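You operate a simulated robot arm through the tools that you are given. There is no shell and no other tool. Be economical: measure what you need, move in short steps, check, and stop when the job is done.

Carry out the task below with a simulated robot arm. There is one attempt and no reset: what you move stays moved.

Task
Nest the green gear in the yellow-lined foam cell.
Fine: the other gear in the plain cell; shut the drawer.
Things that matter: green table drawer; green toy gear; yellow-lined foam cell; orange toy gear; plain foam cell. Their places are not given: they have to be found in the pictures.

It is judged by the outcome, as a careful person would: the job done as asked, and still so three seconds after it is handed in. It fails if anything else is knocked over, pushed out of place, dropped, spilled or broken.

Robot
A 7-joint arm with a two-finger parallel gripper, fixed in place. Base frame: the origin is at the foot of the arm, x ahead of it, y to its left, z up. Lengths are in m, angles in degrees, forces in N, time in s.
With the tool pointing down near the work surface it reaches from about 0.34 to 0.76 m from the base axis. Its first joint turns from -115.0 to 115.0 degrees. Payload 3.91 kg.
The tool frame sits at the grasp point between the pads (the TCP): z along the fingers, y along the line on which they close. The tips reach 0.03 m beyond it. Largest opening 0.11 m; finger width 0.02, thickness 0.01; the body of the gripper, 0.048 by 0.112 m, starts 0.055 m behind the TCP.
Orientation is that of the tool frame in the base frame, as a unit quaternion [w, x, y, z]. With the fingers straight down and closing along the base's y, the tool's x points along the base's -x, its y along +y and its z along -z.

Tools
- The arm moves only by the tool jog_arm. Its argument "plan" is a list of rows, each a list of 6 numbers: the shift along the tool's x, y, z in m, then the turn, a rotation vector about the tool's x, y, z in degrees. In form: [[tx, ty, tz, wx, wy, wz], ...]. A call has 1 to 10 rows; each row is the pose to reach, as a shift and turn from the pose commanded when the call began, along the tool's axes at that moment. "claw" is the opening, from 0 (shut) to 1 (fully open), set as the call begins (left out, the last holds). A row lasts 0.2 s, in which the tool goes at most 0.05 m and 8.6 degrees; a call with a longer step from one row to the next is refused whole, and so is a gripper value outside its range. A pose out of reach is approached as far as the arm can. The call stops where the force on the tool passes 40 N (or 10 N more than at its start, if that is more) or the arm is blocked; 0.2 s more then pass. The fingers move at their own pace (about 0.108 m/s each) and stop on an object; they squeeze with about 40 N. The grip force told is the motor's: it shows also when the fingers shut on nothing. Time passes only in rows, and 0.2 s behind the last, so rows that repeat a pose let the fingers close. It gives the time, the measured TCP pose, the force on the tool (base axes), the opening and the grip force at its end, in the units of the frame above (readings bear some noise), and new pictures: "views" is both (left out), scene, wrist or none.
- Cameras (640 x 400 px; columns grow to the right, rows downward): "scene" is fixed at [0.2207, 0.6502, 1.3665]; the picture's right is [-0.74, -0.67, 0.00], its down [-0.53, 0.59, -0.61] and it looks along [0.41, -0.45, -0.79] (base axes); focal length 319 px, centre (320, 200). "wrist" rides on the gripper at [-0.036, 0, -0.057] in the tool frame; the picture's right is [0.00, -1.00, 0.00], its down [0.97, 0.00, -0.24] and it looks along [0.24, 0.00, 0.97] (tool axes); focal length 218 px, centre (320, 200).
- raise_lower(by): slides the trunk up (or, below 0, down) by that many m; the arm rides with it, the base frame stays. It gives what a move gives, with no picture.
- point_at(camera, pixels): for up to 12 pixels [column, row] of the newest picture of that camera ("zoom" is the newest enlarged one), the place [x, y, z] in the base frame of the surface seen there, good to about 0.003 m. It takes no simulated time.
- zoom(camera, box): a new picture of the part [left, top, right, bottom] of that camera's present view, enlarged. It takes no simulated time.
- job_done(): hands the job in; it is judged then, once.

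Go step by step. Measure first, check grasps and placings, and put right what went wrong. The budget is 80 turns and 120 pictures, counting those below and the enlarged ones. Unless the task says otherwise, let go and move clear before handing in, and close with one line.

The tools are called after ">>>" by a JSON object that holds its "method" and its "body". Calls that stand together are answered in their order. jog_arm: Moves the arm, as the interface text tells. Its arguments: {"type":"object","properties":{"plan":{"type":"array","items":{"type":"array","items":{"type":"number"}}},"claw":{"type":"number"},"views":{"type":"string","enum":["both","scene","wrist","none"]}},"required":["plan"]} The other tools are called the same way: raise_lower (by) slides the trunk up or down; point_at (camera, pixels) gives the place of the surface under pixels of a picture; zoom (camera, box) takes an enlarged picture of a part of a camera's view; job_done () hands the job in.

At the start:

```text
clock: 0.0
tool_pos: [0.3433, 0.3126, 1.0487]
tcp_rot: [0.0, 0.0, 1.0, -0.001]
contact_force: [0.1, -0.5, 0.0]
grip_width: 0.11
finger_force: 0.0
trunk travel left (down, up): [-0.675, 0.315]
```

scene: 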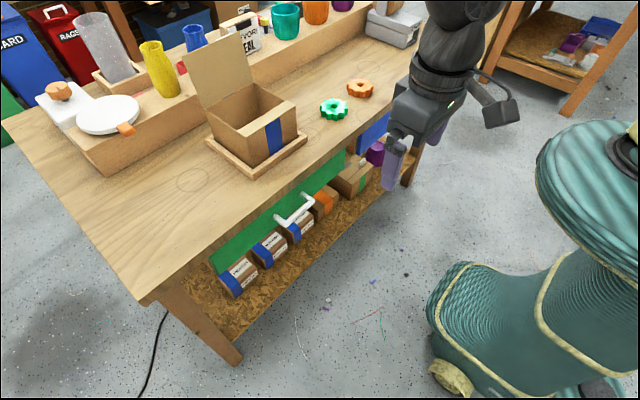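
wrist: 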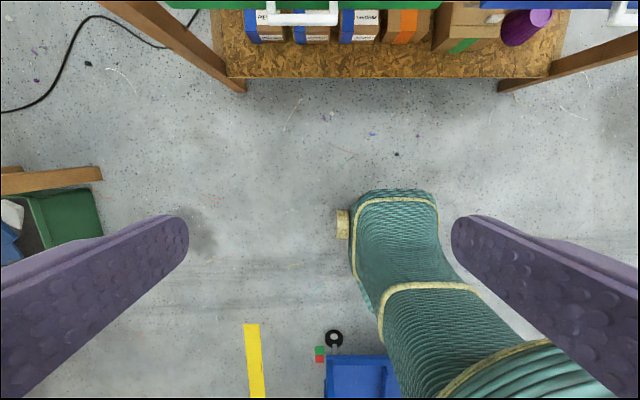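

The green gear is near (334,109), the orange gear near (360,89) and the green drawer front with its white handle near (294,210). I'll measure these first.

>>> {"method": "point_at", "body": {"camera": "scene", "pixels": [[334, 109], [334, 101], [360, 89], [277, 218], [294, 208], [310, 198], [220, 262], [343, 160], [280, 225], [250, 160], [374, 130], [300, 130]]}}

>>> {"method": "zoom", "body": {"camera": "scene", "box": [190, 60, 430, 280]}}

```text
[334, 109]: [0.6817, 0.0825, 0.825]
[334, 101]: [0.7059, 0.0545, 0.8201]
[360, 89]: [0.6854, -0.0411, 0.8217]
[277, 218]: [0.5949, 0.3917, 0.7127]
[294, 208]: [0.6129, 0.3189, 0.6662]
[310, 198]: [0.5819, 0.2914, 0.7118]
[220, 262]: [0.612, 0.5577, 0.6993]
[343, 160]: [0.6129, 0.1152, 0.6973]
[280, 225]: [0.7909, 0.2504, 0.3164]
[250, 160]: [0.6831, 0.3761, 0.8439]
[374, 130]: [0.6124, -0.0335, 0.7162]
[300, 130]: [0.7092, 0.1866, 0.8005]
```

```text
1.82 times, centred on (310, 170) of scene
```

zoom: 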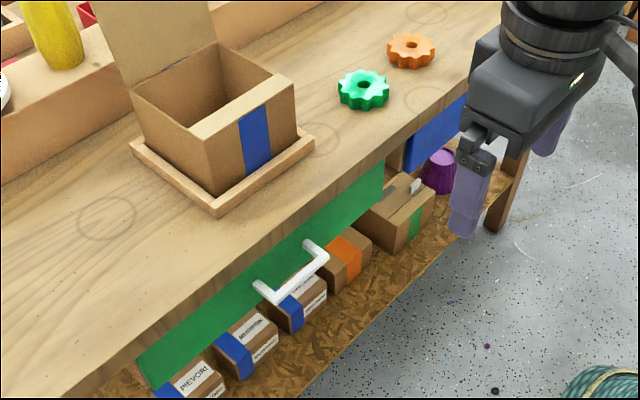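

The drawer front is at x≈0.613, with the handle bar near x≈0.58 and z≈0.71. I'll enlarge the handle and the table edge to measure them better.

>>> {"method": "zoom", "body": {"camera": "scene", "box": [250, 170, 346, 230]}}

>>> {"method": "point_at", "body": {"camera": "wrist", "pixels": [[270, 18], [300, 18], [335, 18], [336, 4], [267, 4], [300, 3], [625, 18], [490, 3], [200, 3]]}}

>>> {"method": "point_at", "body": {"camera": "scene", "pixels": [[334, 150], [345, 146], [260, 215], [210, 255], [288, 190], [380, 112]]}}

```text
6.67 times, centred on (298, 200) of scene
```

zoom: 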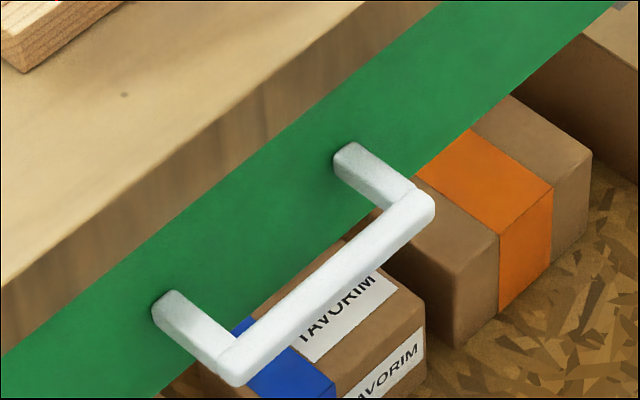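

```text
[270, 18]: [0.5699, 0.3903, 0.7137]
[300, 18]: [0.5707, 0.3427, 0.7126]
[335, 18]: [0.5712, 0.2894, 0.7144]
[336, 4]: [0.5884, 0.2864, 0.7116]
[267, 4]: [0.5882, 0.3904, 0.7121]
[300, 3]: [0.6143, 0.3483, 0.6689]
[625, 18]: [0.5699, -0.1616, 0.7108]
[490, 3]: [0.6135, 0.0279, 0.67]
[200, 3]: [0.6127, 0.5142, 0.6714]
```

```text
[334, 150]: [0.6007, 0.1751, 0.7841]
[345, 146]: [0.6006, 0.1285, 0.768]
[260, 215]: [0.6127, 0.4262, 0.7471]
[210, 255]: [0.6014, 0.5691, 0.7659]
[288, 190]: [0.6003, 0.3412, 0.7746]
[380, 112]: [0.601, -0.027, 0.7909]
```

The bar is at x≈0.570, y 0.287–0.391, z≈0.70–0.713, and the table edge is at x≈0.60. I'll shut the fingers, tilt 20° and line up to slide the tips down behind the bar along the tool axis.

>>> {"method": "jog_arm", "body": {"plan": [[-0.0325, 0.0044, 0.0313, 0, -3.33, 0], [-0.065, 0.0088, 0.0627, 0, -6.67, 0], [-0.0975, 0.0132, 0.094, 0, -10, 0], [-0.13, 0.0176, 0.1253, 0, -13.33, 0], [-0.1625, 0.022, 0.1567, 0, -16.67, 0], [-0.195, 0.0264, 0.188, 0, -20, 0], [-0.195, 0.0264, 0.188, 0, -20, 0]], "claw": 0}}

```text
clock: 1.6
tool_pos: [0.5377, 0.3405, 0.8616]
tcp_rot: [0.175, 0.0, 0.985, 0.001]
contact_force: [-0.2, 0.2, -0.2]
grip_width: 0.0
finger_force: 37.6
trunk travel left (down, up): [-0.675, 0.315]
```

scene: 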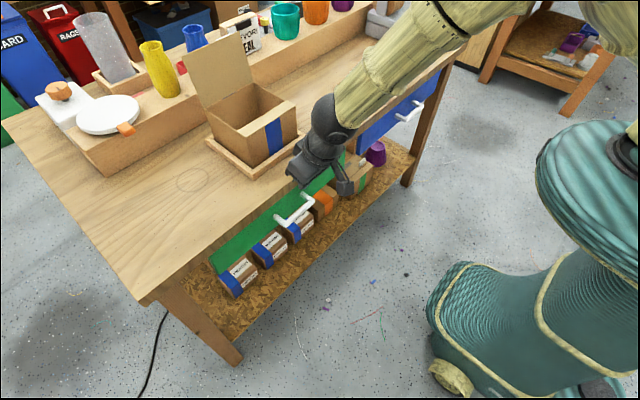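
wrist: 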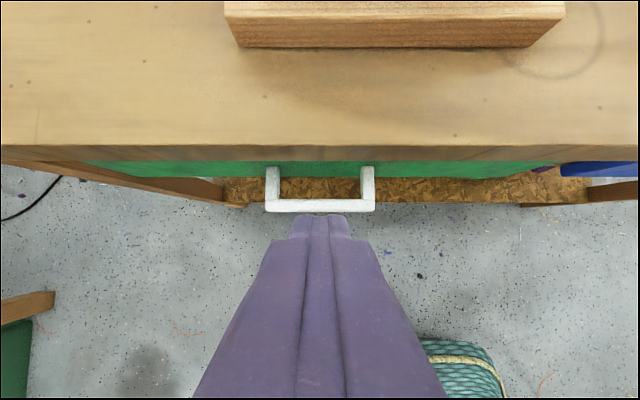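

The tilt is right and the bar lies just ahead at (320,205). I'll check the bar's rear edge from this close view before inserting.

>>> {"method": "point_at", "body": {"camera": "wrist", "pixels": [[300, 201], [300, 206], [345, 202], [300, 211], [272, 175], [368, 175], [300, 168], [320, 147]]}}

```text
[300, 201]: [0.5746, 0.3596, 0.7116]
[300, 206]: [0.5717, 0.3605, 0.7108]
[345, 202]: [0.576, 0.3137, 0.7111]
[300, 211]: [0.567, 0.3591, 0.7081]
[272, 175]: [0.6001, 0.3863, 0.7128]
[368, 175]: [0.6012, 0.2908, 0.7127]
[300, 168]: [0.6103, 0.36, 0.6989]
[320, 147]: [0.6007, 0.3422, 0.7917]
```

Bar rear edge x≈0.577 and drawer face 0.612 are confirmed. I'll insert 0.15 m along the tool axis.

>>> {"method": "jog_arm", "body": {"plan": [[0, 0, 0.035, 0, 0, 0], [0, 0, 0.07, 0, 0, 0], [0, 0, 0.1, 0, 0, 0], [0, 0, 0.125, 0, 0, 0], [0, 0, 0.15, 0, 0, 0], [0, 0, 0.15, 0, 0, 0]]}}

```text
clock: 2.8
tool_pos: [0.5854, 0.3397, 0.732]
tcp_rot: [0.174, 0.001, 0.985, -0.001]
contact_force: [-5.3, -2.4, 7.9]
grip_width: 0.0001
finger_force: 38.1
trunk travel left (down, up): [-0.675, 0.315]
stopped in row 5: the force on the tool passed its limit (the readings are from after the stop); the commanded pose is now the measured one
```

scene: 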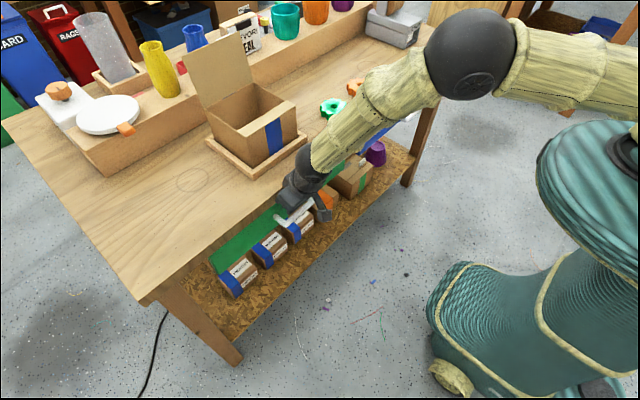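
wrist: 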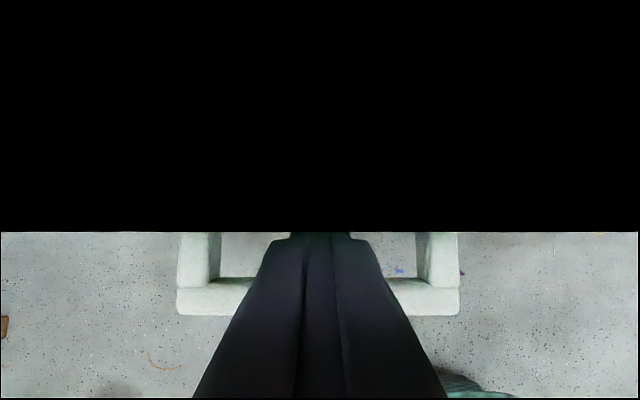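

Something by the gripper's camera touches the table edge, but the tips (z≈0.704) overlap the bar by about 9 mm. I'll pull slowly in base −x.

>>> {"method": "jog_arm", "body": {"plan": [[0.0094, 0, -0.0034, 0, 0, 0], [0.0188, 0, -0.0068, 0, 0, 0], [0.0282, 0, -0.0103, 0, 0, 0], [0.0423, 0, -0.0154, 0, 0, 0], [0.0564, 0, -0.0205, 0, 0, 0]]}}

```text
clock: 4.0
tool_pos: [0.526, 0.3384, 0.7305]
tcp_rot: [0.173, -0.001, 0.985, 0.0]
contact_force: [0.0, -0.5, 0.0]
grip_width: 0.0
finger_force: 37.4
trunk travel left (down, up): [-0.675, 0.315]
```

scene: 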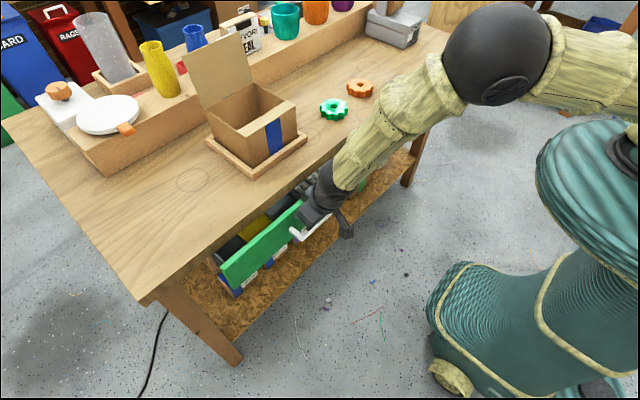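
wrist: 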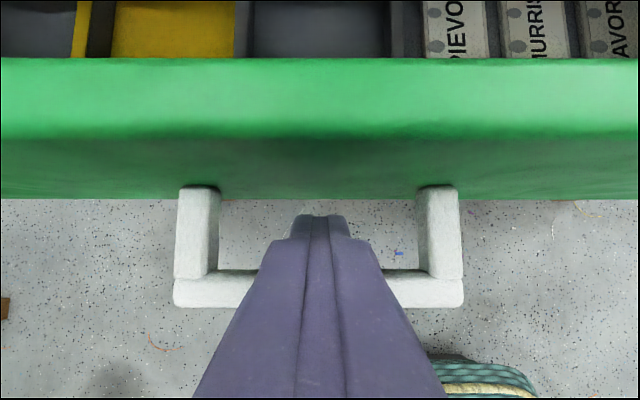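

The drawer slid out about 5 cm, and a yellow-lined cell and grey cells show at (175,28). I'll lower the tips 12 mm for a firmer hook and pull 0.16 m more.

>>> {"method": "jog_arm", "body": {"plan": [[0.004, 0, 0.0113, 0, 0, 0], [0.0228, 0, 0.0045, 0, 0, 0], [0.0416, 0, -0.0024, 0, 0, 0], [0.0604, 0, -0.0092, 0, 0, 0], [0.0792, 0, -0.0161, 0, 0, 0], [0.098, 0, -0.0229, 0, 0, 0], [0.1168, 0, -0.0297, 0, 0, 0], [0.1356, 0, -0.0366, 0, 0, 0], [0.1544, 0, -0.0434, 0, 0, 0]]}}

```text
clock: 6.0
tool_pos: [0.3645, 0.3378, 0.7191]
tcp_rot: [0.174, 0.0, 0.985, 0.0]
contact_force: [-0.1, 0.6, 0.2]
grip_width: 0.0
finger_force: 37.8
trunk travel left (down, up): [-0.675, 0.315]
```

scene: 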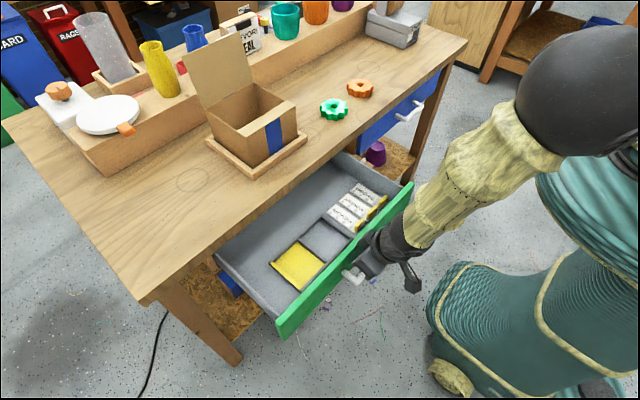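
wrist: 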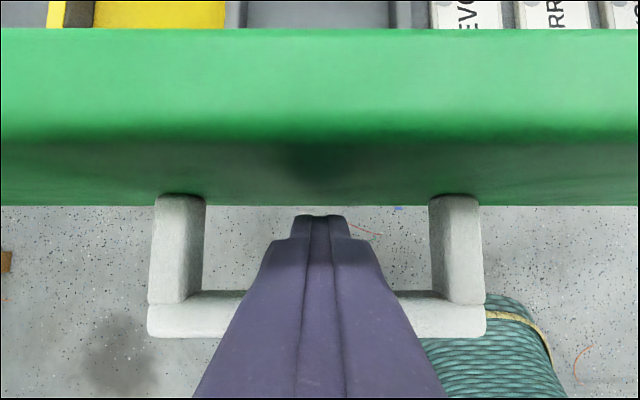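

The drawer is open about 0.21 m, showing the yellow cell at (297,265) and the plain cell at (325,240). I'll ease off the bar and retract up along the tool axis.

>>> {"method": "jog_arm", "body": {"plan": [[-0.0047, 0, 0.0017, 0, 0, 0], [-0.0047, 0, -0.04, 0, 0, 0], [-0.0047, 0, -0.085, 0, 0, 0], [-0.0047, 0, -0.13, 0, 0, 0], [-0.0047, 0, -0.175, 0, 0, 0], [-0.0047, 0, -0.22, 0, 0, 0]], "views": "scene"}}

```text
clock: 7.4
tool_pos: [0.2942, 0.3397, 0.926]
tcp_rot: [0.174, 0.0, 0.985, 0.0]
contact_force: [0.0, 0.3, -0.3]
grip_width: 0.0002
finger_force: 37.2
trunk travel left (down, up): [-0.675, 0.315]
```

scene: 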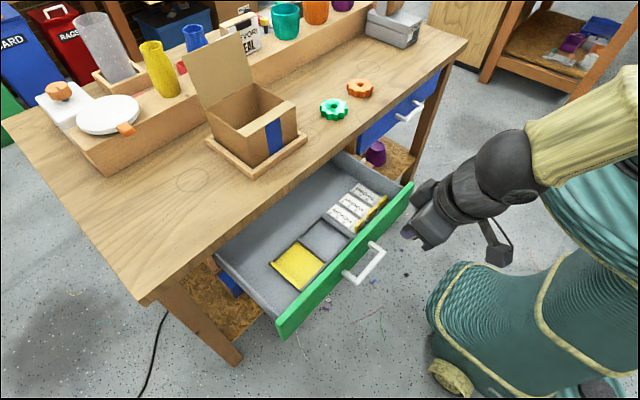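

The drawer is clear to see now. I'll enlarge the cells and the gears.

>>> {"method": "zoom", "body": {"camera": "scene", "box": [256, 180, 384, 300]}}

>>> {"method": "zoom", "body": {"camera": "scene", "box": [312, 70, 384, 125]}}

>>> {"method": "point_at", "body": {"camera": "scene", "pixels": [[297, 266], [273, 265], [298, 242], [324, 265], [299, 288], [326, 240], [305, 240], [324, 221], [347, 240], [327, 259], [328, 297], [243, 262]]}}

```text
3.33 times, centred on (320, 240) of scene
```

zoom: 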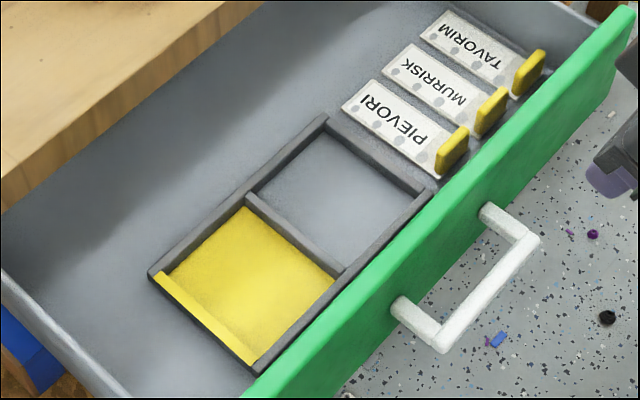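

```text
7.27 times, centred on (348, 98) of scene
```

zoom: 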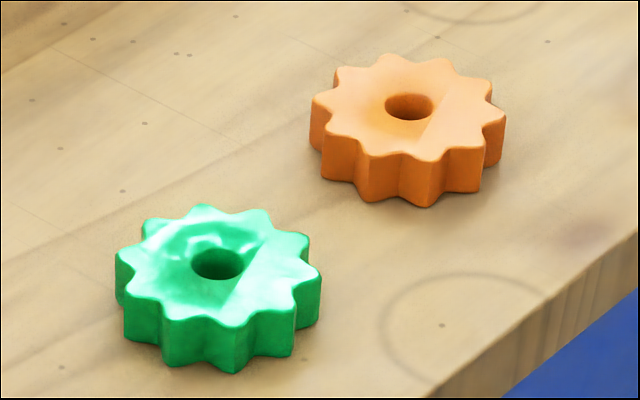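

```text
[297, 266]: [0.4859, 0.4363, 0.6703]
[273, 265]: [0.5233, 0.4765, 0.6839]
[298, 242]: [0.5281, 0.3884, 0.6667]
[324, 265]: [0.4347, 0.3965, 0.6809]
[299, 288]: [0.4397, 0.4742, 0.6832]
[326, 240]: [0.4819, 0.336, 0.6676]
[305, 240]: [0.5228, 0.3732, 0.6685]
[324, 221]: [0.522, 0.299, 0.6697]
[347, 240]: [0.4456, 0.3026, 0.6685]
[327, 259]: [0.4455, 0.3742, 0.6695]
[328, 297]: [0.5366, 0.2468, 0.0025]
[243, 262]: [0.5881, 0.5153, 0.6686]
```

The yellow cell spans roughly x 0.44–0.527, y 0.39–0.475, floor z 0.669, wall top ≈0.684, and the plain cell is beside it at y 0.296–0.38. I'll move upright over the gears with the claw open to measure them.

>>> {"method": "jog_arm", "body": {"plan": [[-0.0313, -0.032, 0.0035, 0, 2, 0], [-0.0626, -0.064, 0.007, 0, 4, 0], [-0.0939, -0.096, 0.0105, 0, 6, 0], [-0.1252, -0.128, 0.014, 0, 8, 0], [-0.1565, -0.16, 0.0175, 0, 10, 0], [-0.1878, -0.192, 0.021, 0, 12, 0], [-0.2191, -0.224, 0.0245, 0, 14, 0], [-0.2504, -0.256, 0.028, 0, 16, 0], [-0.2817, -0.288, 0.0315, 0, 18, 0], [-0.313, -0.32, 0.035, 0, 20, 0]], "claw": 1, "views": "wrist"}}

```text
clock: 9.6
tool_pos: [0.6035, 0.0189, 1.0008]
tcp_rot: [0.0, -0.001, 1.0, 0.0]
contact_force: [-0.1, 0.4, -0.4]
grip_width: 0.1101
finger_force: 0.1
trunk travel left (down, up): [-0.675, 0.315]
```

wrist: 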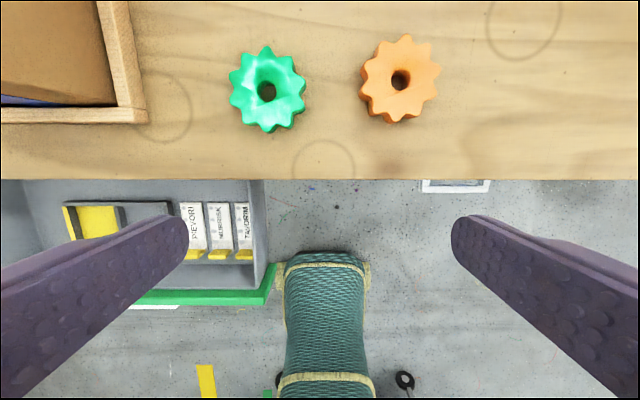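

>>> {"method": "zoom", "body": {"camera": "wrist", "box": [210, 20, 460, 150]}}

>>> {"method": "point_at", "body": {"camera": "wrist", "pixels": [[268, 83], [231, 78], [304, 82], [268, 47], [268, 124], [285, 70], [401, 72], [438, 70], [362, 72], [402, 37], [400, 114], [385, 60]]}}

```text
2.56 times, centred on (335, 85) of wrist
```

zoom: 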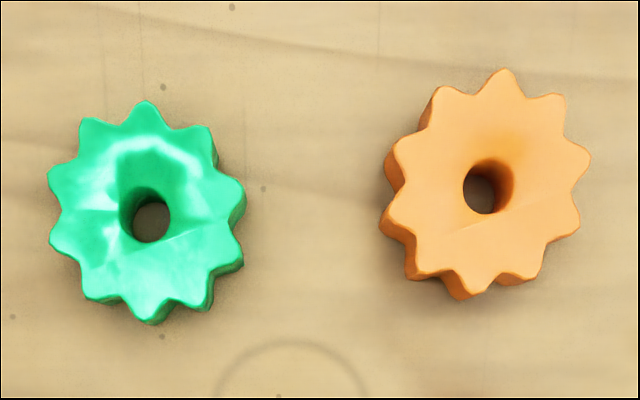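

```text
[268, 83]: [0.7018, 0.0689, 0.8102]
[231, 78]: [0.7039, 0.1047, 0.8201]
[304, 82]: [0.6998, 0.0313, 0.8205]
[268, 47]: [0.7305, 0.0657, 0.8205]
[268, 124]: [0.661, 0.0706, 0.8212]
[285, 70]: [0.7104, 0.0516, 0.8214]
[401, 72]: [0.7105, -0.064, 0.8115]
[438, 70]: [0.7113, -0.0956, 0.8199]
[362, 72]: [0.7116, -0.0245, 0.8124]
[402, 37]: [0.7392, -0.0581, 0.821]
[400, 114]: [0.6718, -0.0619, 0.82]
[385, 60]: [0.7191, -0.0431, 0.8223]
```

The green gear is centred near (0.695, 0.071), about 0.074 across, with its top at z≈0.8205. I'll descend over it and stop at z≈0.88 to check alignment.

>>> {"method": "jog_arm", "body": {"plan": [[-0.0305, 0.0173, 0.0, 0, 0, 0], [-0.061, 0.0347, 0.02, 0, 0, 0], [-0.0915, 0.052, 0.05, 0, 0, 0], [-0.0915, 0.052, 0.085, 0, 0, 0], [-0.0915, 0.052, 0.121, 0, 0, 0], [-0.0915, 0.052, 0.121, 0, 0, 0]], "views": "wrist"}}

```text
clock: 11.0
tool_pos: [0.6928, 0.0708, 0.8793]
tcp_rot: [0.0, 0.0, 1.0, 0.0]
contact_force: [0.2, -0.1, -0.4]
grip_width: 0.1099
finger_force: 0.1
trunk travel left (down, up): [-0.675, 0.315]
```

wrist: 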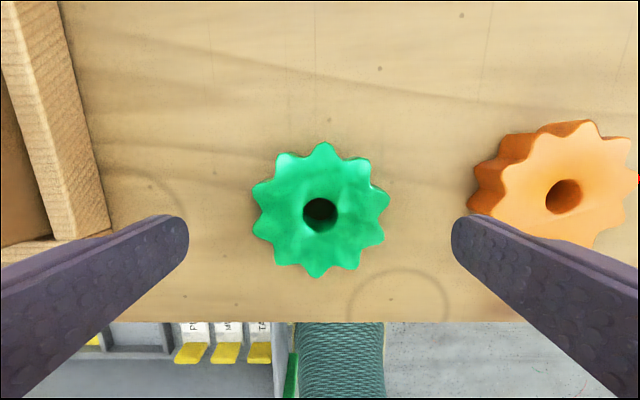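

The gear sits centred between the fingers (hole at (320,211)). I'll go down 37 mm and close on the top 8 mm of it.

>>> {"method": "jog_arm", "body": {"plan": [[-0.0015, 0, 0.02, 0, 0, 0], [-0.0015, 0, 0.037, 0, 0, 0], [-0.0015, 0, 0.037, 0, 0, 0]], "views": "none"}}

>>> {"method": "jog_arm", "body": {"plan": [[0, 0, 0, 0, 0, 0], [0, 0, 0, 0, 0, 0], [0, 0, 0, 0, 0, 0]], "claw": 0, "views": "wrist"}}

```text
clock: 11.8
tool_pos: [0.6944, 0.0714, 0.842]
tcp_rot: [0.0, -0.001, 1.0, 0.0]
contact_force: [-0.4, 0.6, -0.1]
grip_width: 0.11
finger_force: 0.0
trunk travel left (down, up): [-0.675, 0.315]
```

```text
clock: 12.6
tool_pos: [0.6952, 0.0724, 0.8429]
tcp_rot: [0.0, 0.0, 1.0, 0.0]
contact_force: [-0.4, -0.6, -0.6]
grip_width: 0.0692
finger_force: 39.6
trunk travel left (down, up): [-0.675, 0.315]
```

wrist: 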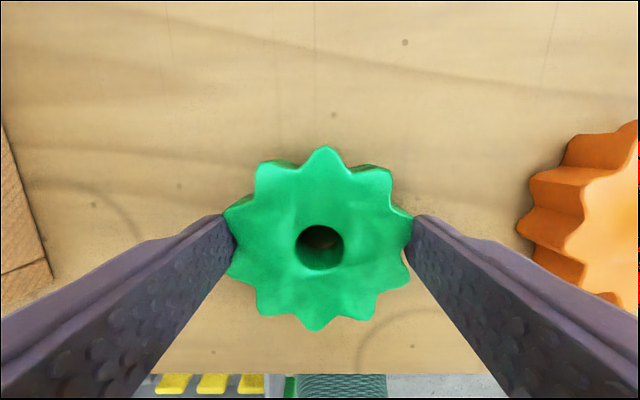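

The gear is held at 69 mm. I'll lift it and carry it back clear of the box, then across over the drawer.

>>> {"method": "jog_arm", "body": {"plan": [[0, 0, -0.02, 0, 0, 0], [0, 0, -0.06, 0, 0, 0], [0.03, 0, -0.09, 0, 0, 0], [0.075, 0, -0.09, 0, 0, 0], [0.12, 0, -0.09, 0, 0, 0], [0.16, 0.02, -0.09, 0, 0, 0], [0.19, 0.055, -0.09, 0, 0, 0], [0.205, 0.1, -0.09, 0, 0, 0], [0.205, 0.145, -0.09, 0, 0, 0], [0.205, 0.19, -0.09, 0, 0, 0]], "views": "none"}}

>>> {"method": "jog_arm", "body": {"plan": [[0, 0.04, 0, 0, 0, 0], [0, 0.08, 0, 0, 0, 0], [0, 0.12, 0, 0, 0, 0], [0.005, 0.17, 0.03, 0, 0, 0], [0.007, 0.17, 0.07, 0, 0, 0], [0.007, 0.17, 0.07, 0, 0, 0]], "views": "both"}}

```text
clock: 14.8
tool_pos: [0.4905, 0.2641, 0.9332]
tcp_rot: [-0.001, 0.0, 1.0, -0.001]
contact_force: [-0.6, 0.2, 0.5]
grip_width: 0.0
finger_force: 37.4
trunk travel left (down, up): [-0.675, 0.315]
```

```text
refused: row 4 steps farther than a row can; nothing moved
```

The grip reads 0.0, so the gear slipped out. I'll look for it before moving.

>>> {"method": "jog_arm", "body": {"plan": [[0, 0, 0, 0, 0, 0]], "views": "both"}}

```text
clock: 15.2
tool_pos: [0.4913, 0.2624, 0.9328]
tcp_rot: [0.0, 0.0, 1.0, 0.0]
contact_force: [-0.9, -0.1, -0.7]
grip_width: 0.0002
finger_force: 37.7
trunk travel left (down, up): [-0.675, 0.315]
```

scene: 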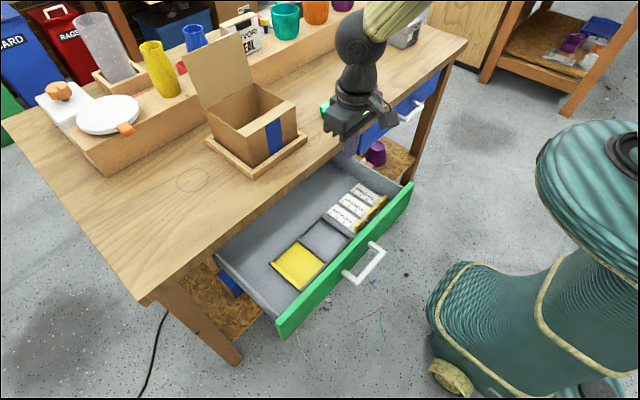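
wrist: 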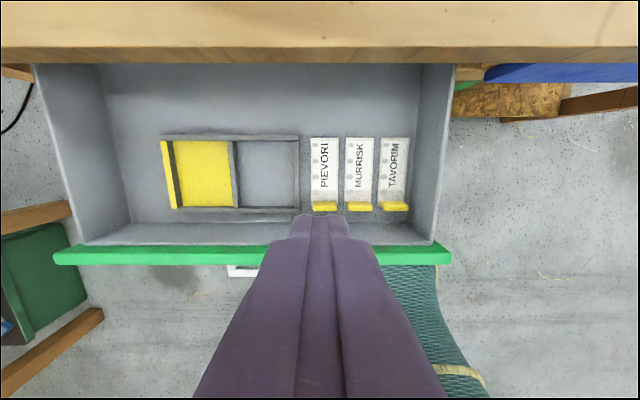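

The green gear still shows on the table at (326,105), so it slipped near its place; a deeper grip is needed. From here I'll measure the cells precisely.

>>> {"method": "zoom", "body": {"camera": "wrist", "box": [140, 110, 320, 230]}}

>>> {"method": "point_at", "body": {"camera": "wrist", "pixels": [[178, 172], [230, 172], [204, 143], [204, 205], [240, 172], [297, 172], [268, 143], [268, 207], [236, 172], [204, 138], [173, 172], [204, 172]]}}

```text
3.33 times, centred on (230, 170) of wrist
```

zoom: 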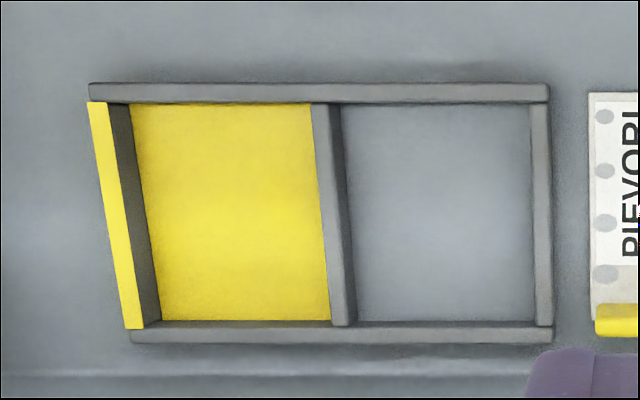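

```text
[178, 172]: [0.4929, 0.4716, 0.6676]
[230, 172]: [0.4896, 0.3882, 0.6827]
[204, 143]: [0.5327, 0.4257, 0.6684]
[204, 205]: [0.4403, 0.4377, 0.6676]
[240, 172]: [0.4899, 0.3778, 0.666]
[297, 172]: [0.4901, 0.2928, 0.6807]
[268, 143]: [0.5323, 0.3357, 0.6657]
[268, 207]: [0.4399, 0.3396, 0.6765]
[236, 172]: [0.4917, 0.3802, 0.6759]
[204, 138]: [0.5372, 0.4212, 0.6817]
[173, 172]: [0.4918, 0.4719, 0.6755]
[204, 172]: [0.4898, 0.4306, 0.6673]
```

The yellow cell is about y 0.389–0.472 and x 0.438–0.534, centre (0.486, 0.4305). I'll regrip deeper, yawed 50° so the fingers fit inside the cell diagonally, and first look at the gear again.

>>> {"method": "jog_arm", "body": {"plan": [[-0.0115, -0.02, -0.005, 0, 0, -5], [-0.023, -0.04, -0.01, 0, 0, -10], [-0.0345, -0.06, -0.015, 0, 0, -15], [-0.046, -0.08, -0.02, 0, 0, -20], [-0.0575, -0.1, -0.025, 0, 0, -25], [-0.069, -0.12, -0.03, 0, 0, -30], [-0.0805, -0.14, -0.035, 0, 0, -35], [-0.092, -0.16, -0.04, 0, 0, -40], [-0.1035, -0.18, -0.045, 0, 0, -45], [-0.115, -0.2, -0.05, 0, 0, -50]], "claw": 1, "views": "both"}}

```text
clock: 17.4
tool_pos: [0.6065, 0.0614, 0.984]
tcp_rot: [-0.001, -0.424, 0.906, -0.001]
contact_force: [-0.1, -0.3, -0.7]
grip_width: 0.11
finger_force: 0.1
trunk travel left (down, up): [-0.675, 0.315]
```

scene: 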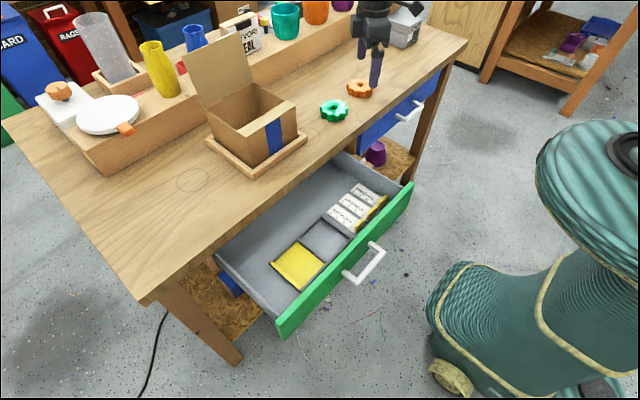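
wrist: 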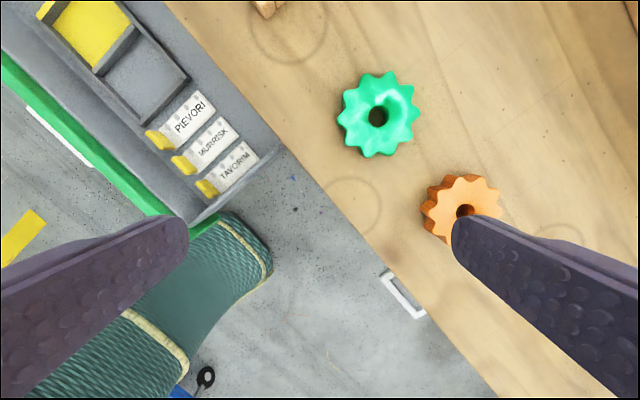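

The green gear stands near its old spot at (380,113), about (0.693, 0.075). I'll move over it to z≈0.885 and check centring.

>>> {"method": "jog_arm", "body": {"plan": [[-0.0219, -0.0192, 0.02, 0, 0, 0], [-0.0439, -0.0385, 0.04, 0, 0, 0], [-0.0658, -0.0577, 0.06, 0, 0, 0], [-0.0658, -0.0577, 0.099, 0, 0, 0], [-0.0658, -0.0577, 0.099, 0, 0, 0]], "views": "wrist"}}

```text
clock: 18.6
tool_pos: [0.6909, 0.075, 0.8845]
tcp_rot: [0.0, -0.423, 0.906, 0.0]
contact_force: [-0.4, 0.5, 0.2]
grip_width: 0.1098
finger_force: 0.0
trunk travel left (down, up): [-0.675, 0.315]
```

wrist: 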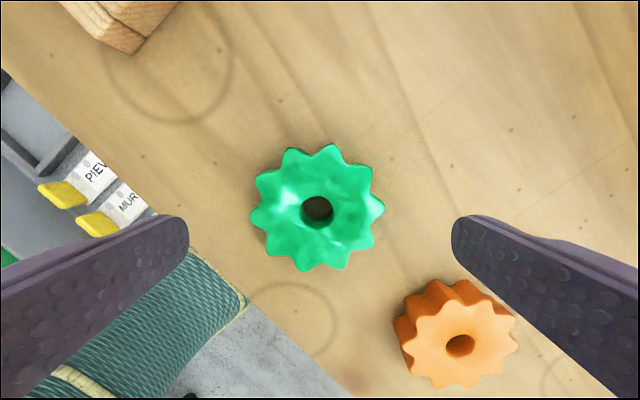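

The gear is centred. I'll descend to leave the tips 4 mm above the table, close, then lift slightly and check.

>>> {"method": "jog_arm", "body": {"plan": [[-0.0013, 0.001, 0.025, 0, 0, 0], [-0.0013, 0.001, 0.0505, 0, 0, 0], [-0.0013, 0.001, 0.0505, 0, 0, 0]], "views": "none"}}

>>> {"method": "jog_arm", "body": {"plan": [[0, 0, 0, 0, 0, 0], [0, 0, 0, 0, 0, 0], [0, 0, 0, 0, 0, 0], [0, 0, -0.01, 0, 0, 0], [0, 0, -0.025, 0, 0, 0], [0, 0, -0.04, 0, 0, 0], [0, 0, -0.04, 0, 0, 0]], "claw": 0, "views": "wrist"}}

```text
clock: 19.4
tool_pos: [0.6909, 0.0758, 0.8331]
tcp_rot: [0.0, -0.422, 0.906, 0.001]
contact_force: [0.3, -0.3, -0.2]
grip_width: 0.1097
finger_force: 0.1
trunk travel left (down, up): [-0.675, 0.315]
```

```text
clock: 21.0
tool_pos: [0.6915, 0.0763, 0.8725]
tcp_rot: [-0.001, -0.423, 0.906, -0.001]
contact_force: [-0.1, 0.2, -1.5]
grip_width: 0.0695
finger_force: 40.3
trunk travel left (down, up): [-0.675, 0.315]
```

wrist: 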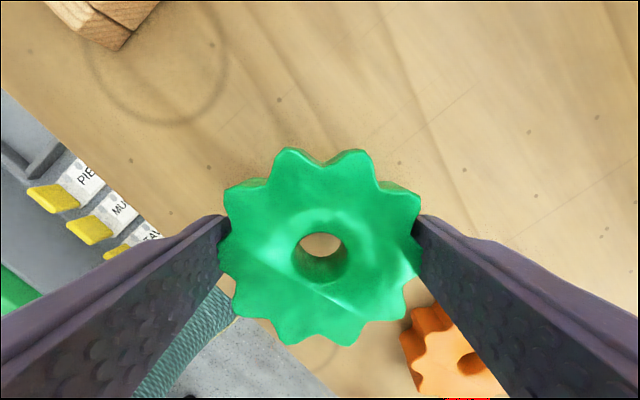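

The gear is held and lifted clear. I'll carry it gently back and across to the drawer.

>>> {"method": "jog_arm", "body": {"plan": [[0, 0, -0.0325, 0, 0, 0], [0.0235, 0.028, -0.0575, 0, 0, 0], [0.046, 0.0548, -0.0675, 0, 0, 0], [0.0654, 0.0842, -0.0675, 0, 0, 0], [0.0694, 0.12, -0.0675, 0, 0, 0], [0.0624, 0.1584, -0.0675, 0, 0, 0], [0.0453, 0.1924, -0.0675, 0, 0, 0], [0.0249, 0.2226, -0.0675, 0, 0, 0], [-0.0005, 0.2544, -0.0675, 0, 0, 0], [-0.0267, 0.2855, -0.0675, 0, 0, 0]], "views": "wrist"}}

```text
clock: 23.2
tool_pos: [0.489, 0.2817, 0.9406]
tcp_rot: [-0.001, -0.423, 0.906, 0.0]
contact_force: [-0.4, 0.3, -0.4]
grip_width: 0.0694
finger_force: 39.8
trunk travel left (down, up): [-0.675, 0.315]
```

wrist: 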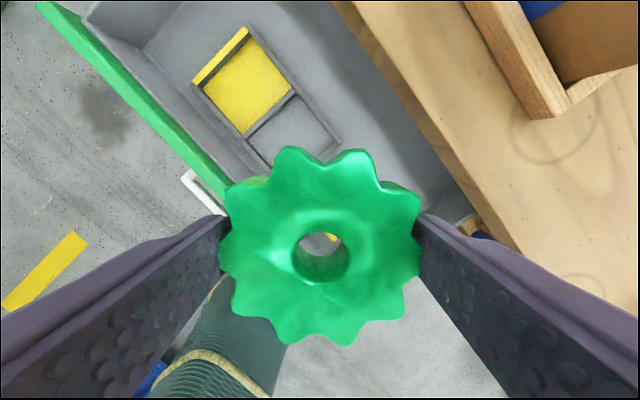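

Still held. The yellow cell is visible at (245,85), so I'll re-measure its walls from this view.

>>> {"method": "zoom", "body": {"camera": "wrist", "box": [180, 15, 350, 170]}}

>>> {"method": "point_at", "body": {"camera": "wrist", "pixels": [[246, 88], [242, 134], [292, 93], [255, 40], [205, 86], [224, 112], [270, 65], [228, 64]]}}

```text
2.58 times, centred on (265, 92) of wrist
```

zoom: 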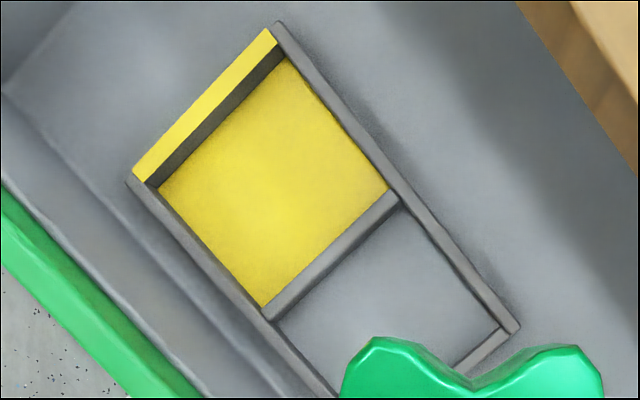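

```text
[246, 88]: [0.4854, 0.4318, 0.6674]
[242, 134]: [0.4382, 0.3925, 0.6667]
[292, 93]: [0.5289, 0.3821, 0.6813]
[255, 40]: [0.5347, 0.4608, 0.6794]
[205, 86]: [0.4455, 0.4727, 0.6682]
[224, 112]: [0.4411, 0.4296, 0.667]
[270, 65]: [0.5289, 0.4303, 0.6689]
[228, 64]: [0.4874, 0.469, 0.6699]
```

>>> {"method": "point_at", "body": {"camera": "zoom", "pixels": [[216, 246], [206, 252], [332, 128], [342, 118], [322, 244], [328, 254], [222, 128], [215, 120], [206, 110], [192, 252]]}}

```text
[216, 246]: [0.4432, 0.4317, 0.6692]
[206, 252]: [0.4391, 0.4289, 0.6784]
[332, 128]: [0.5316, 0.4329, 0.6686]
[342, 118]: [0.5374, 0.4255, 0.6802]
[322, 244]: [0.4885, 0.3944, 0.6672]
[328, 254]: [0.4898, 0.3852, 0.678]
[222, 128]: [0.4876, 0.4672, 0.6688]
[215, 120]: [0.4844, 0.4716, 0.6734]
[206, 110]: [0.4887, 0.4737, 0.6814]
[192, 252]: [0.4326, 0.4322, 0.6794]
```

Cell centre (0.487, 0.430), wall top ≈0.680, floor ≈0.668. I'll move above it and stop with the gear about 6 cm over the walls.

>>> {"method": "jog_arm", "body": {"plan": [[-0.0275, 0.0243, 0, 0, 0, 0], [-0.0551, 0.0485, 0, 0, 0, 0], [-0.0827, 0.0728, 0, 0, 0, 0], [-0.1102, 0.0971, 0, 0, 0, 0], [-0.1102, 0.0971, 0.04, 0, 0, 0], [-0.1102, 0.0971, 0.08, 0, 0, 0], [-0.1102, 0.0971, 0.12, 0, 0, 0], [-0.1102, 0.0971, 0.16, 0, 0, 0], [-0.1102, 0.0971, 0.18, 0, 0, 0], [-0.1102, 0.0971, 0.18, 0, 0, 0]]}}

```text
clock: 25.4
tool_pos: [0.4865, 0.4273, 0.7613]
tcp_rot: [0.0, -0.423, 0.906, 0.001]
contact_force: [-0.8, -0.4, -1.2]
grip_width: 0.0694
finger_force: 40.1
trunk travel left (down, up): [-0.675, 0.315]
```

scene: 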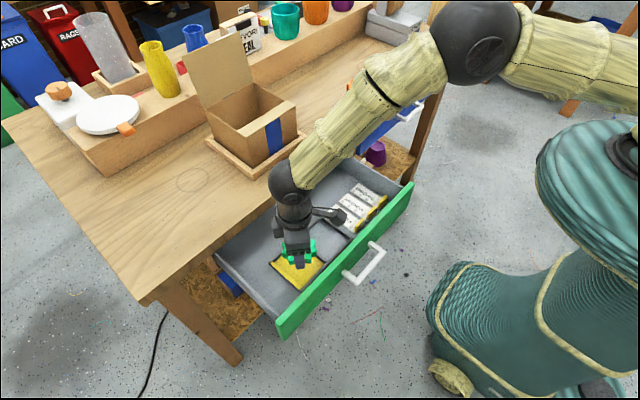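
wrist: 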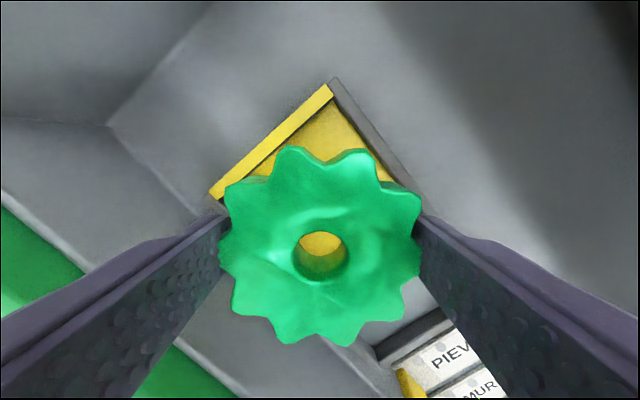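

Alignment agrees with the cell corners at (332,85) and (212,195). I'll lower to about 2 mm above the floor.

>>> {"method": "jog_arm", "body": {"plan": [[0, 0.0014, 0.02, 0, 0, 0], [0, 0.0014, 0.04, 0, 0, 0], [0, 0.0014, 0.05, 0, 0, 0], [0, 0.0014, 0.058, 0, 0, 0], [0, 0.0014, 0.058, 0, 0, 0]]}}

```text
clock: 26.6
tool_pos: [0.486, 0.4288, 0.7029]
tcp_rot: [0.0, -0.424, 0.906, 0.001]
contact_force: [0.0, -0.4, 0.0]
grip_width: 0.0693
finger_force: 39.9
trunk travel left (down, up): [-0.675, 0.315]
```

scene: 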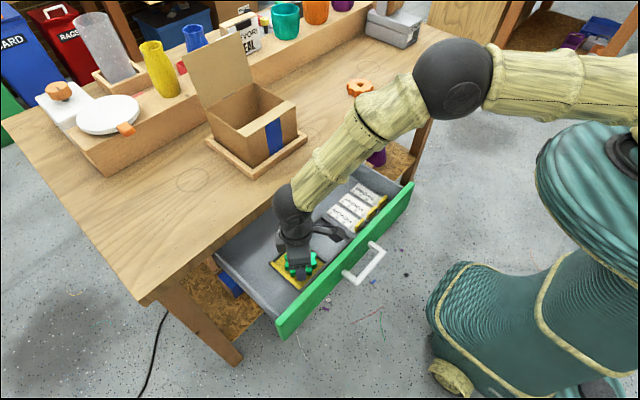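
wrist: 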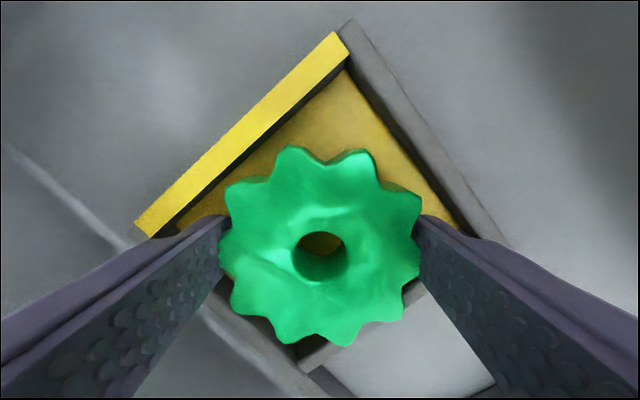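

No contact and the gear is centred within the cell walls. I'll open slightly to release, then rise.

>>> {"method": "jog_arm", "body": {"plan": [[0, 0, 0, 0, 0, 0], [0, 0, 0, 0, 0, 0]], "claw": 0.69, "views": "none"}}

>>> {"method": "jog_arm", "body": {"plan": [[0, 0, -0.015, 0, 0, 0], [0, 0, -0.035, 0, 0, 0], [0, 0, -0.07, 0, 0, 0], [0, 0, -0.11, 0, 0, 0], [0, 0, -0.15, 0, 0, 0]], "views": "both"}}

```text
clock: 27.2
tool_pos: [0.4851, 0.4287, 0.7034]
tcp_rot: [0.0, -0.423, 0.906, 0.0]
contact_force: [0.8, 0.4, -0.8]
grip_width: 0.0759
finger_force: 0.1
trunk travel left (down, up): [-0.675, 0.315]
```

```text
clock: 28.4
tool_pos: [0.4848, 0.4275, 0.8538]
tcp_rot: [-0.001, -0.422, 0.906, 0.0]
contact_force: [0.5, 0.1, 0.8]
grip_width: 0.0756
finger_force: 0.2
trunk travel left (down, up): [-0.675, 0.315]
```

scene: 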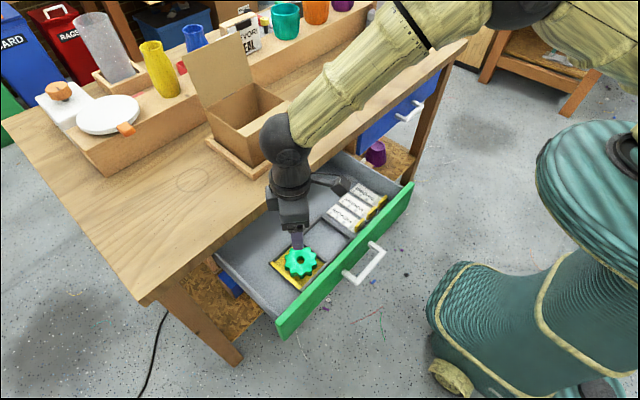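
wrist: 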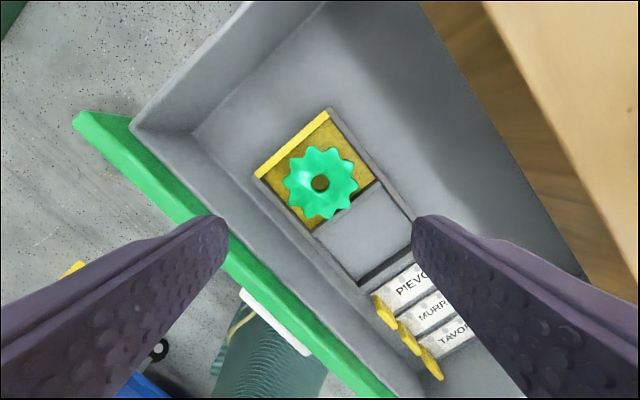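

The green gear lies nested in the yellow cell. Next comes the orange gear, so I'll rise and travel back.

>>> {"method": "jog_arm", "body": {"plan": [[0, 0, -0.045, 0, 0, 0], [0, 0, -0.09, 0, 0, 0], [0.0286, -0.0297, -0.1, 0, 0, 0], [0.0571, -0.0594, -0.1, 0, 0, 0], [0.0857, -0.089, -0.1, 0, 0, 0], [0.1142, -0.1187, -0.1, 0, 0, 0], [0.1428, -0.1484, -0.1, 0, 0, 0], [0.1713, -0.178, -0.1, 0, 0, 0], [0.1999, -0.2077, -0.1, 0, 0, 0], [0.2284, -0.2374, -0.1, 0, 0, 0]], "claw": 1, "views": "wrist"}}

```text
clock: 30.6
tool_pos: [0.5211, 0.0993, 0.9519]
tcp_rot: [-0.001, -0.423, 0.906, 0.0]
contact_force: [-0.6, -0.1, 0.0]
grip_width: 0.11
finger_force: 0.0
trunk travel left (down, up): [-0.675, 0.315]
```

wrist: 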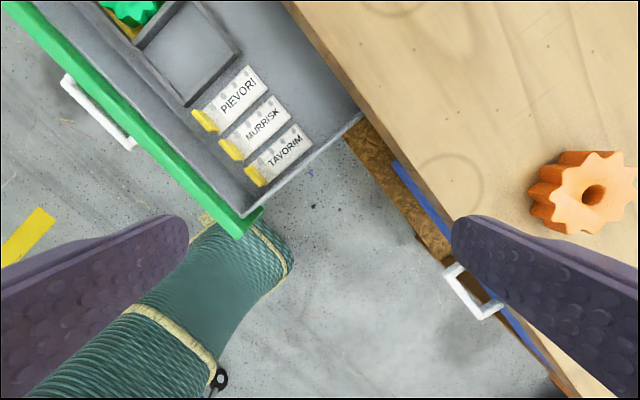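

The orange gear works out to about (0.705, −0.060). I'll move over it to z≈0.885.

>>> {"method": "jog_arm", "body": {"plan": [[0.0006, -0.0405, 0, 0, 0, 0], [0.0012, -0.081, 0, 0, 0, 0], [0.0018, -0.1216, 0, 0, 0, 0], [0.0024, -0.1621, 0, 0, 0, 0], [0.003, -0.2026, 0, 0, 0, 0], [0.0035, -0.2432, 0, 0, 0, 0], [0.0035, -0.2432, 0.035, 0, 0, 0], [0.0035, -0.2432, 0.067, 0, 0, 0], [0.0035, -0.2432, 0.067, 0, 0, 0]], "views": "wrist"}}

```text
clock: 32.6
tool_pos: [0.705, -0.0587, 0.8856]
tcp_rot: [0.0, -0.422, 0.906, 0.001]
contact_force: [0.4, -0.3, 0.1]
grip_width: 0.11
finger_force: 0.1
trunk travel left (down, up): [-0.675, 0.315]
```

wrist: 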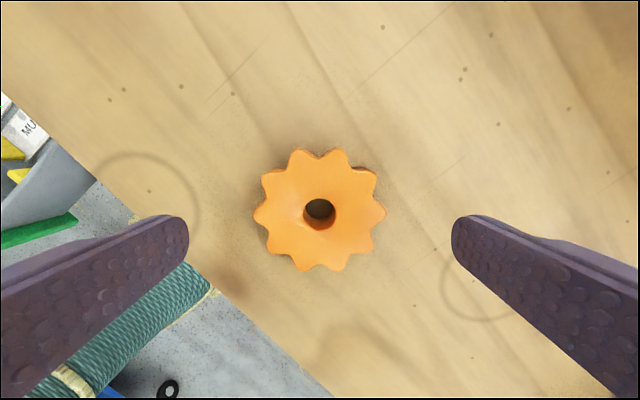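

It is centred, but a tooth points straight at each pad, which would slip. I'll turn the tool 18° about its axis so each pad rests on two teeth.

>>> {"method": "jog_arm", "body": {"plan": [[-0.001, 0, 0, 0, 0, 6], [-0.001, 0, 0, 0, 0, 12], [-0.001, 0, 0, 0, 0, 18], [-0.001, 0, 0, 0, 0, 18]], "views": "wrist"}}

```text
clock: 33.6
tool_pos: [0.7047, -0.0579, 0.8855]
tcp_rot: [0.0, -0.274, 0.962, 0.0]
contact_force: [-0.1, 0.0, 0.1]
grip_width: 0.11
finger_force: 0.1
trunk travel left (down, up): [-0.675, 0.315]
```

wrist: 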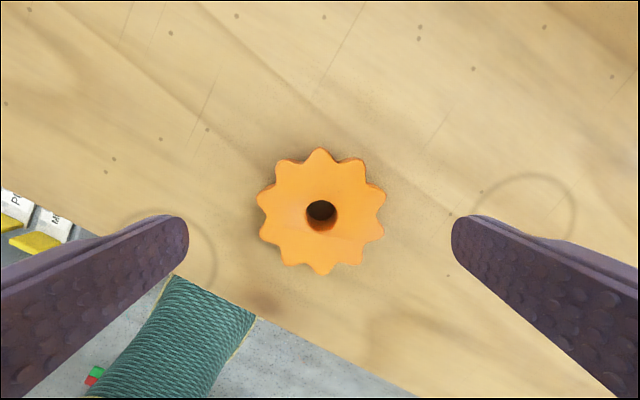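

Now two teeth face each pad and the gear is centred at (321,211). I'll descend 51 mm, close and lift 40 mm.

>>> {"method": "jog_arm", "body": {"plan": [[-0.001, 0, 0.025, 0, 0, 0], [-0.001, 0, 0.0515, 0, 0, 0], [-0.001, 0, 0.0515, 0, 0, 0]], "views": "none"}}

>>> {"method": "jog_arm", "body": {"plan": [[0, 0, 0, 0, 0, 0], [0, 0, 0, 0, 0, 0], [0, 0, 0, 0, 0, 0], [0, 0, -0.01, 0, 0, 0], [0, 0, -0.025, 0, 0, 0], [0, 0, -0.04, 0, 0, 0], [0, 0, -0.04, 0, 0, 0]], "claw": 0, "views": "wrist"}}

```text
clock: 34.4
tool_pos: [0.7064, -0.0574, 0.8339]
tcp_rot: [0.0, -0.275, 0.961, 0.0]
contact_force: [-0.4, -0.3, 0.3]
grip_width: 0.1098
finger_force: 0.0
trunk travel left (down, up): [-0.675, 0.315]
```

```text
clock: 36.0
tool_pos: [0.7057, -0.0566, 0.8742]
tcp_rot: [-0.002, -0.275, 0.961, 0.0]
contact_force: [0.3, -0.7, -0.2]
grip_width: 0.0782
finger_force: 40.3
trunk travel left (down, up): [-0.675, 0.315]
```

wrist: 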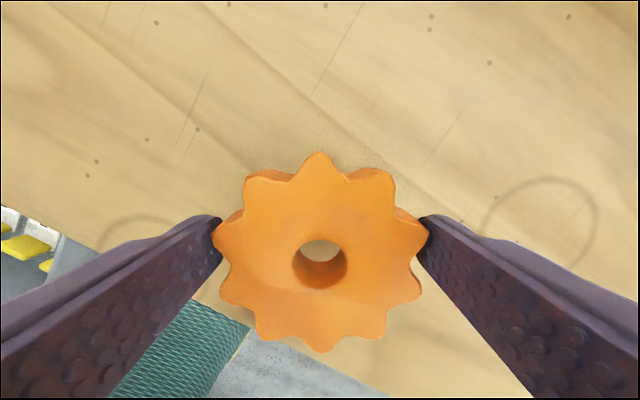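

The orange gear is held at 78 mm. I'll carry it back and across while turning −18° to the diagonal placing yaw.

>>> {"method": "jog_arm", "body": {"plan": [[0, 0, -0.035, 0, 0, 0], [0.0297, 0.0186, -0.06, 0, 0, 0], [0.0611, 0.0382, -0.068, 0, 0, -2], [0.0924, 0.0578, -0.068, 0, 0, -4], [0.1118, 0.0911, -0.068, 0, 0, -6], [0.1188, 0.1308, -0.068, 0, 0, -8], [0.1154, 0.17, -0.068, 0, 0, -10.5], [0.106, 0.2078, -0.068, 0, 0, -13], [0.0916, 0.2459, -0.068, 0, 0, -15.5], [0.0763, 0.2836, -0.068, 0, 0, -18]], "views": "wrist"}}

```text
clock: 38.2
tool_pos: [0.4915, 0.1447, 0.9417]
tcp_rot: [0.0, -0.422, 0.906, 0.0]
contact_force: [-0.2, -0.5, -0.6]
grip_width: 0.0785
finger_force: 39.5
trunk travel left (down, up): [-0.675, 0.315]
```

wrist: 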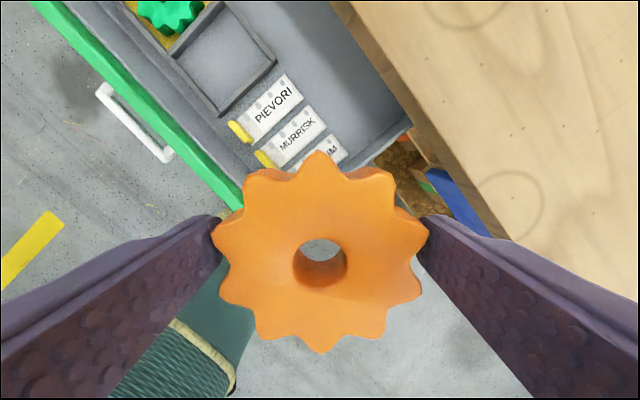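

Still held. I'll measure the plain cell's walls at (225,60).

>>> {"method": "zoom", "body": {"camera": "wrist", "box": [150, 0, 310, 120]}}

```text
3.33 times, centred on (230, 60) of wrist
```

zoom: 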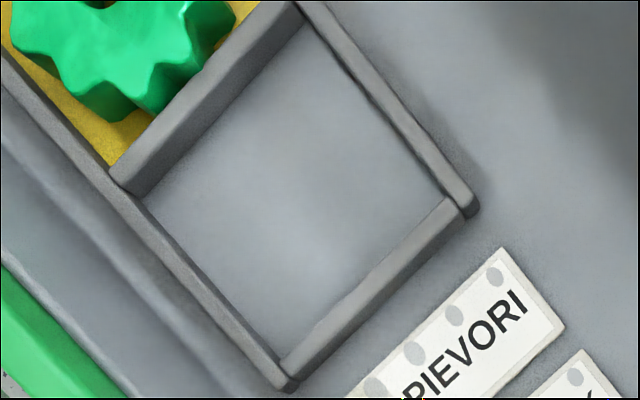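

>>> {"method": "point_at", "body": {"camera": "zoom", "pixels": [[218, 272], [205, 280], [366, 120], [378, 110], [234, 120], [222, 108], [196, 84], [352, 270], [366, 282], [376, 292], [290, 195]]}}

```text
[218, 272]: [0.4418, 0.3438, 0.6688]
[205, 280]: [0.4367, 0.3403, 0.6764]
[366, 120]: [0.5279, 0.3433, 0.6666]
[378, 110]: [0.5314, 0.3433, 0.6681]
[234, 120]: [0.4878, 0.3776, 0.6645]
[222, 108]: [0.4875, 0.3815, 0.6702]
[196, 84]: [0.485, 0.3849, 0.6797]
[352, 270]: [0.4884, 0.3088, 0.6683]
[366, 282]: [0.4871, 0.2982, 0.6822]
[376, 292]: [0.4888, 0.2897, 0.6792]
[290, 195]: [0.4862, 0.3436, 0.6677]
```

The plain cell is about y 0.2985–0.3815, x 0.4395–0.5335, centre (0.4865, 0.340). I'll move over it and lower to z≈0.76.

>>> {"method": "jog_arm", "body": {"plan": [[-0.0293, 0.0259, 0, 0, 0, 0], [-0.0586, 0.0518, 0, 0, 0, 0], [-0.0878, 0.0776, 0, 0, 0, 0], [-0.1171, 0.1035, 0, 0, 0, 0], [-0.1464, 0.1294, 0, 0, 0, 0], [-0.1464, 0.1294, 0.04, 0, 0, 0], [-0.1464, 0.1294, 0.085, 0, 0, 0], [-0.1464, 0.1294, 0.13, 0, 0, 0], [-0.1464, 0.1294, 0.17, 0, 0, 0], [-0.1464, 0.1294, 0.182, 0, 0, 0]], "views": "wrist"}}

```text
clock: 40.4
tool_pos: [0.4857, 0.3387, 0.7582]
tcp_rot: [-0.001, -0.422, 0.907, 0.0]
contact_force: [-0.6, -0.7, -0.6]
grip_width: 0.0783
finger_force: 40.2
trunk travel left (down, up): [-0.675, 0.315]
```

wrist: 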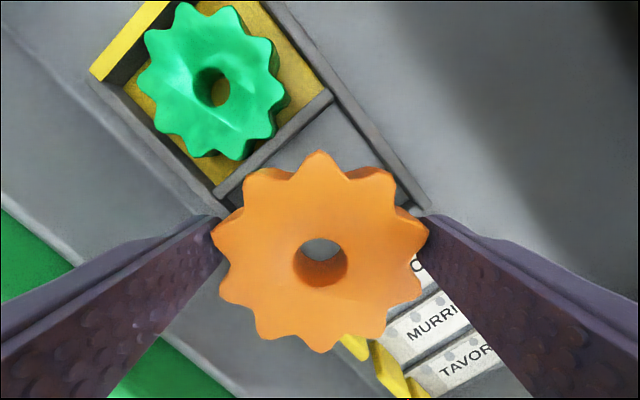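

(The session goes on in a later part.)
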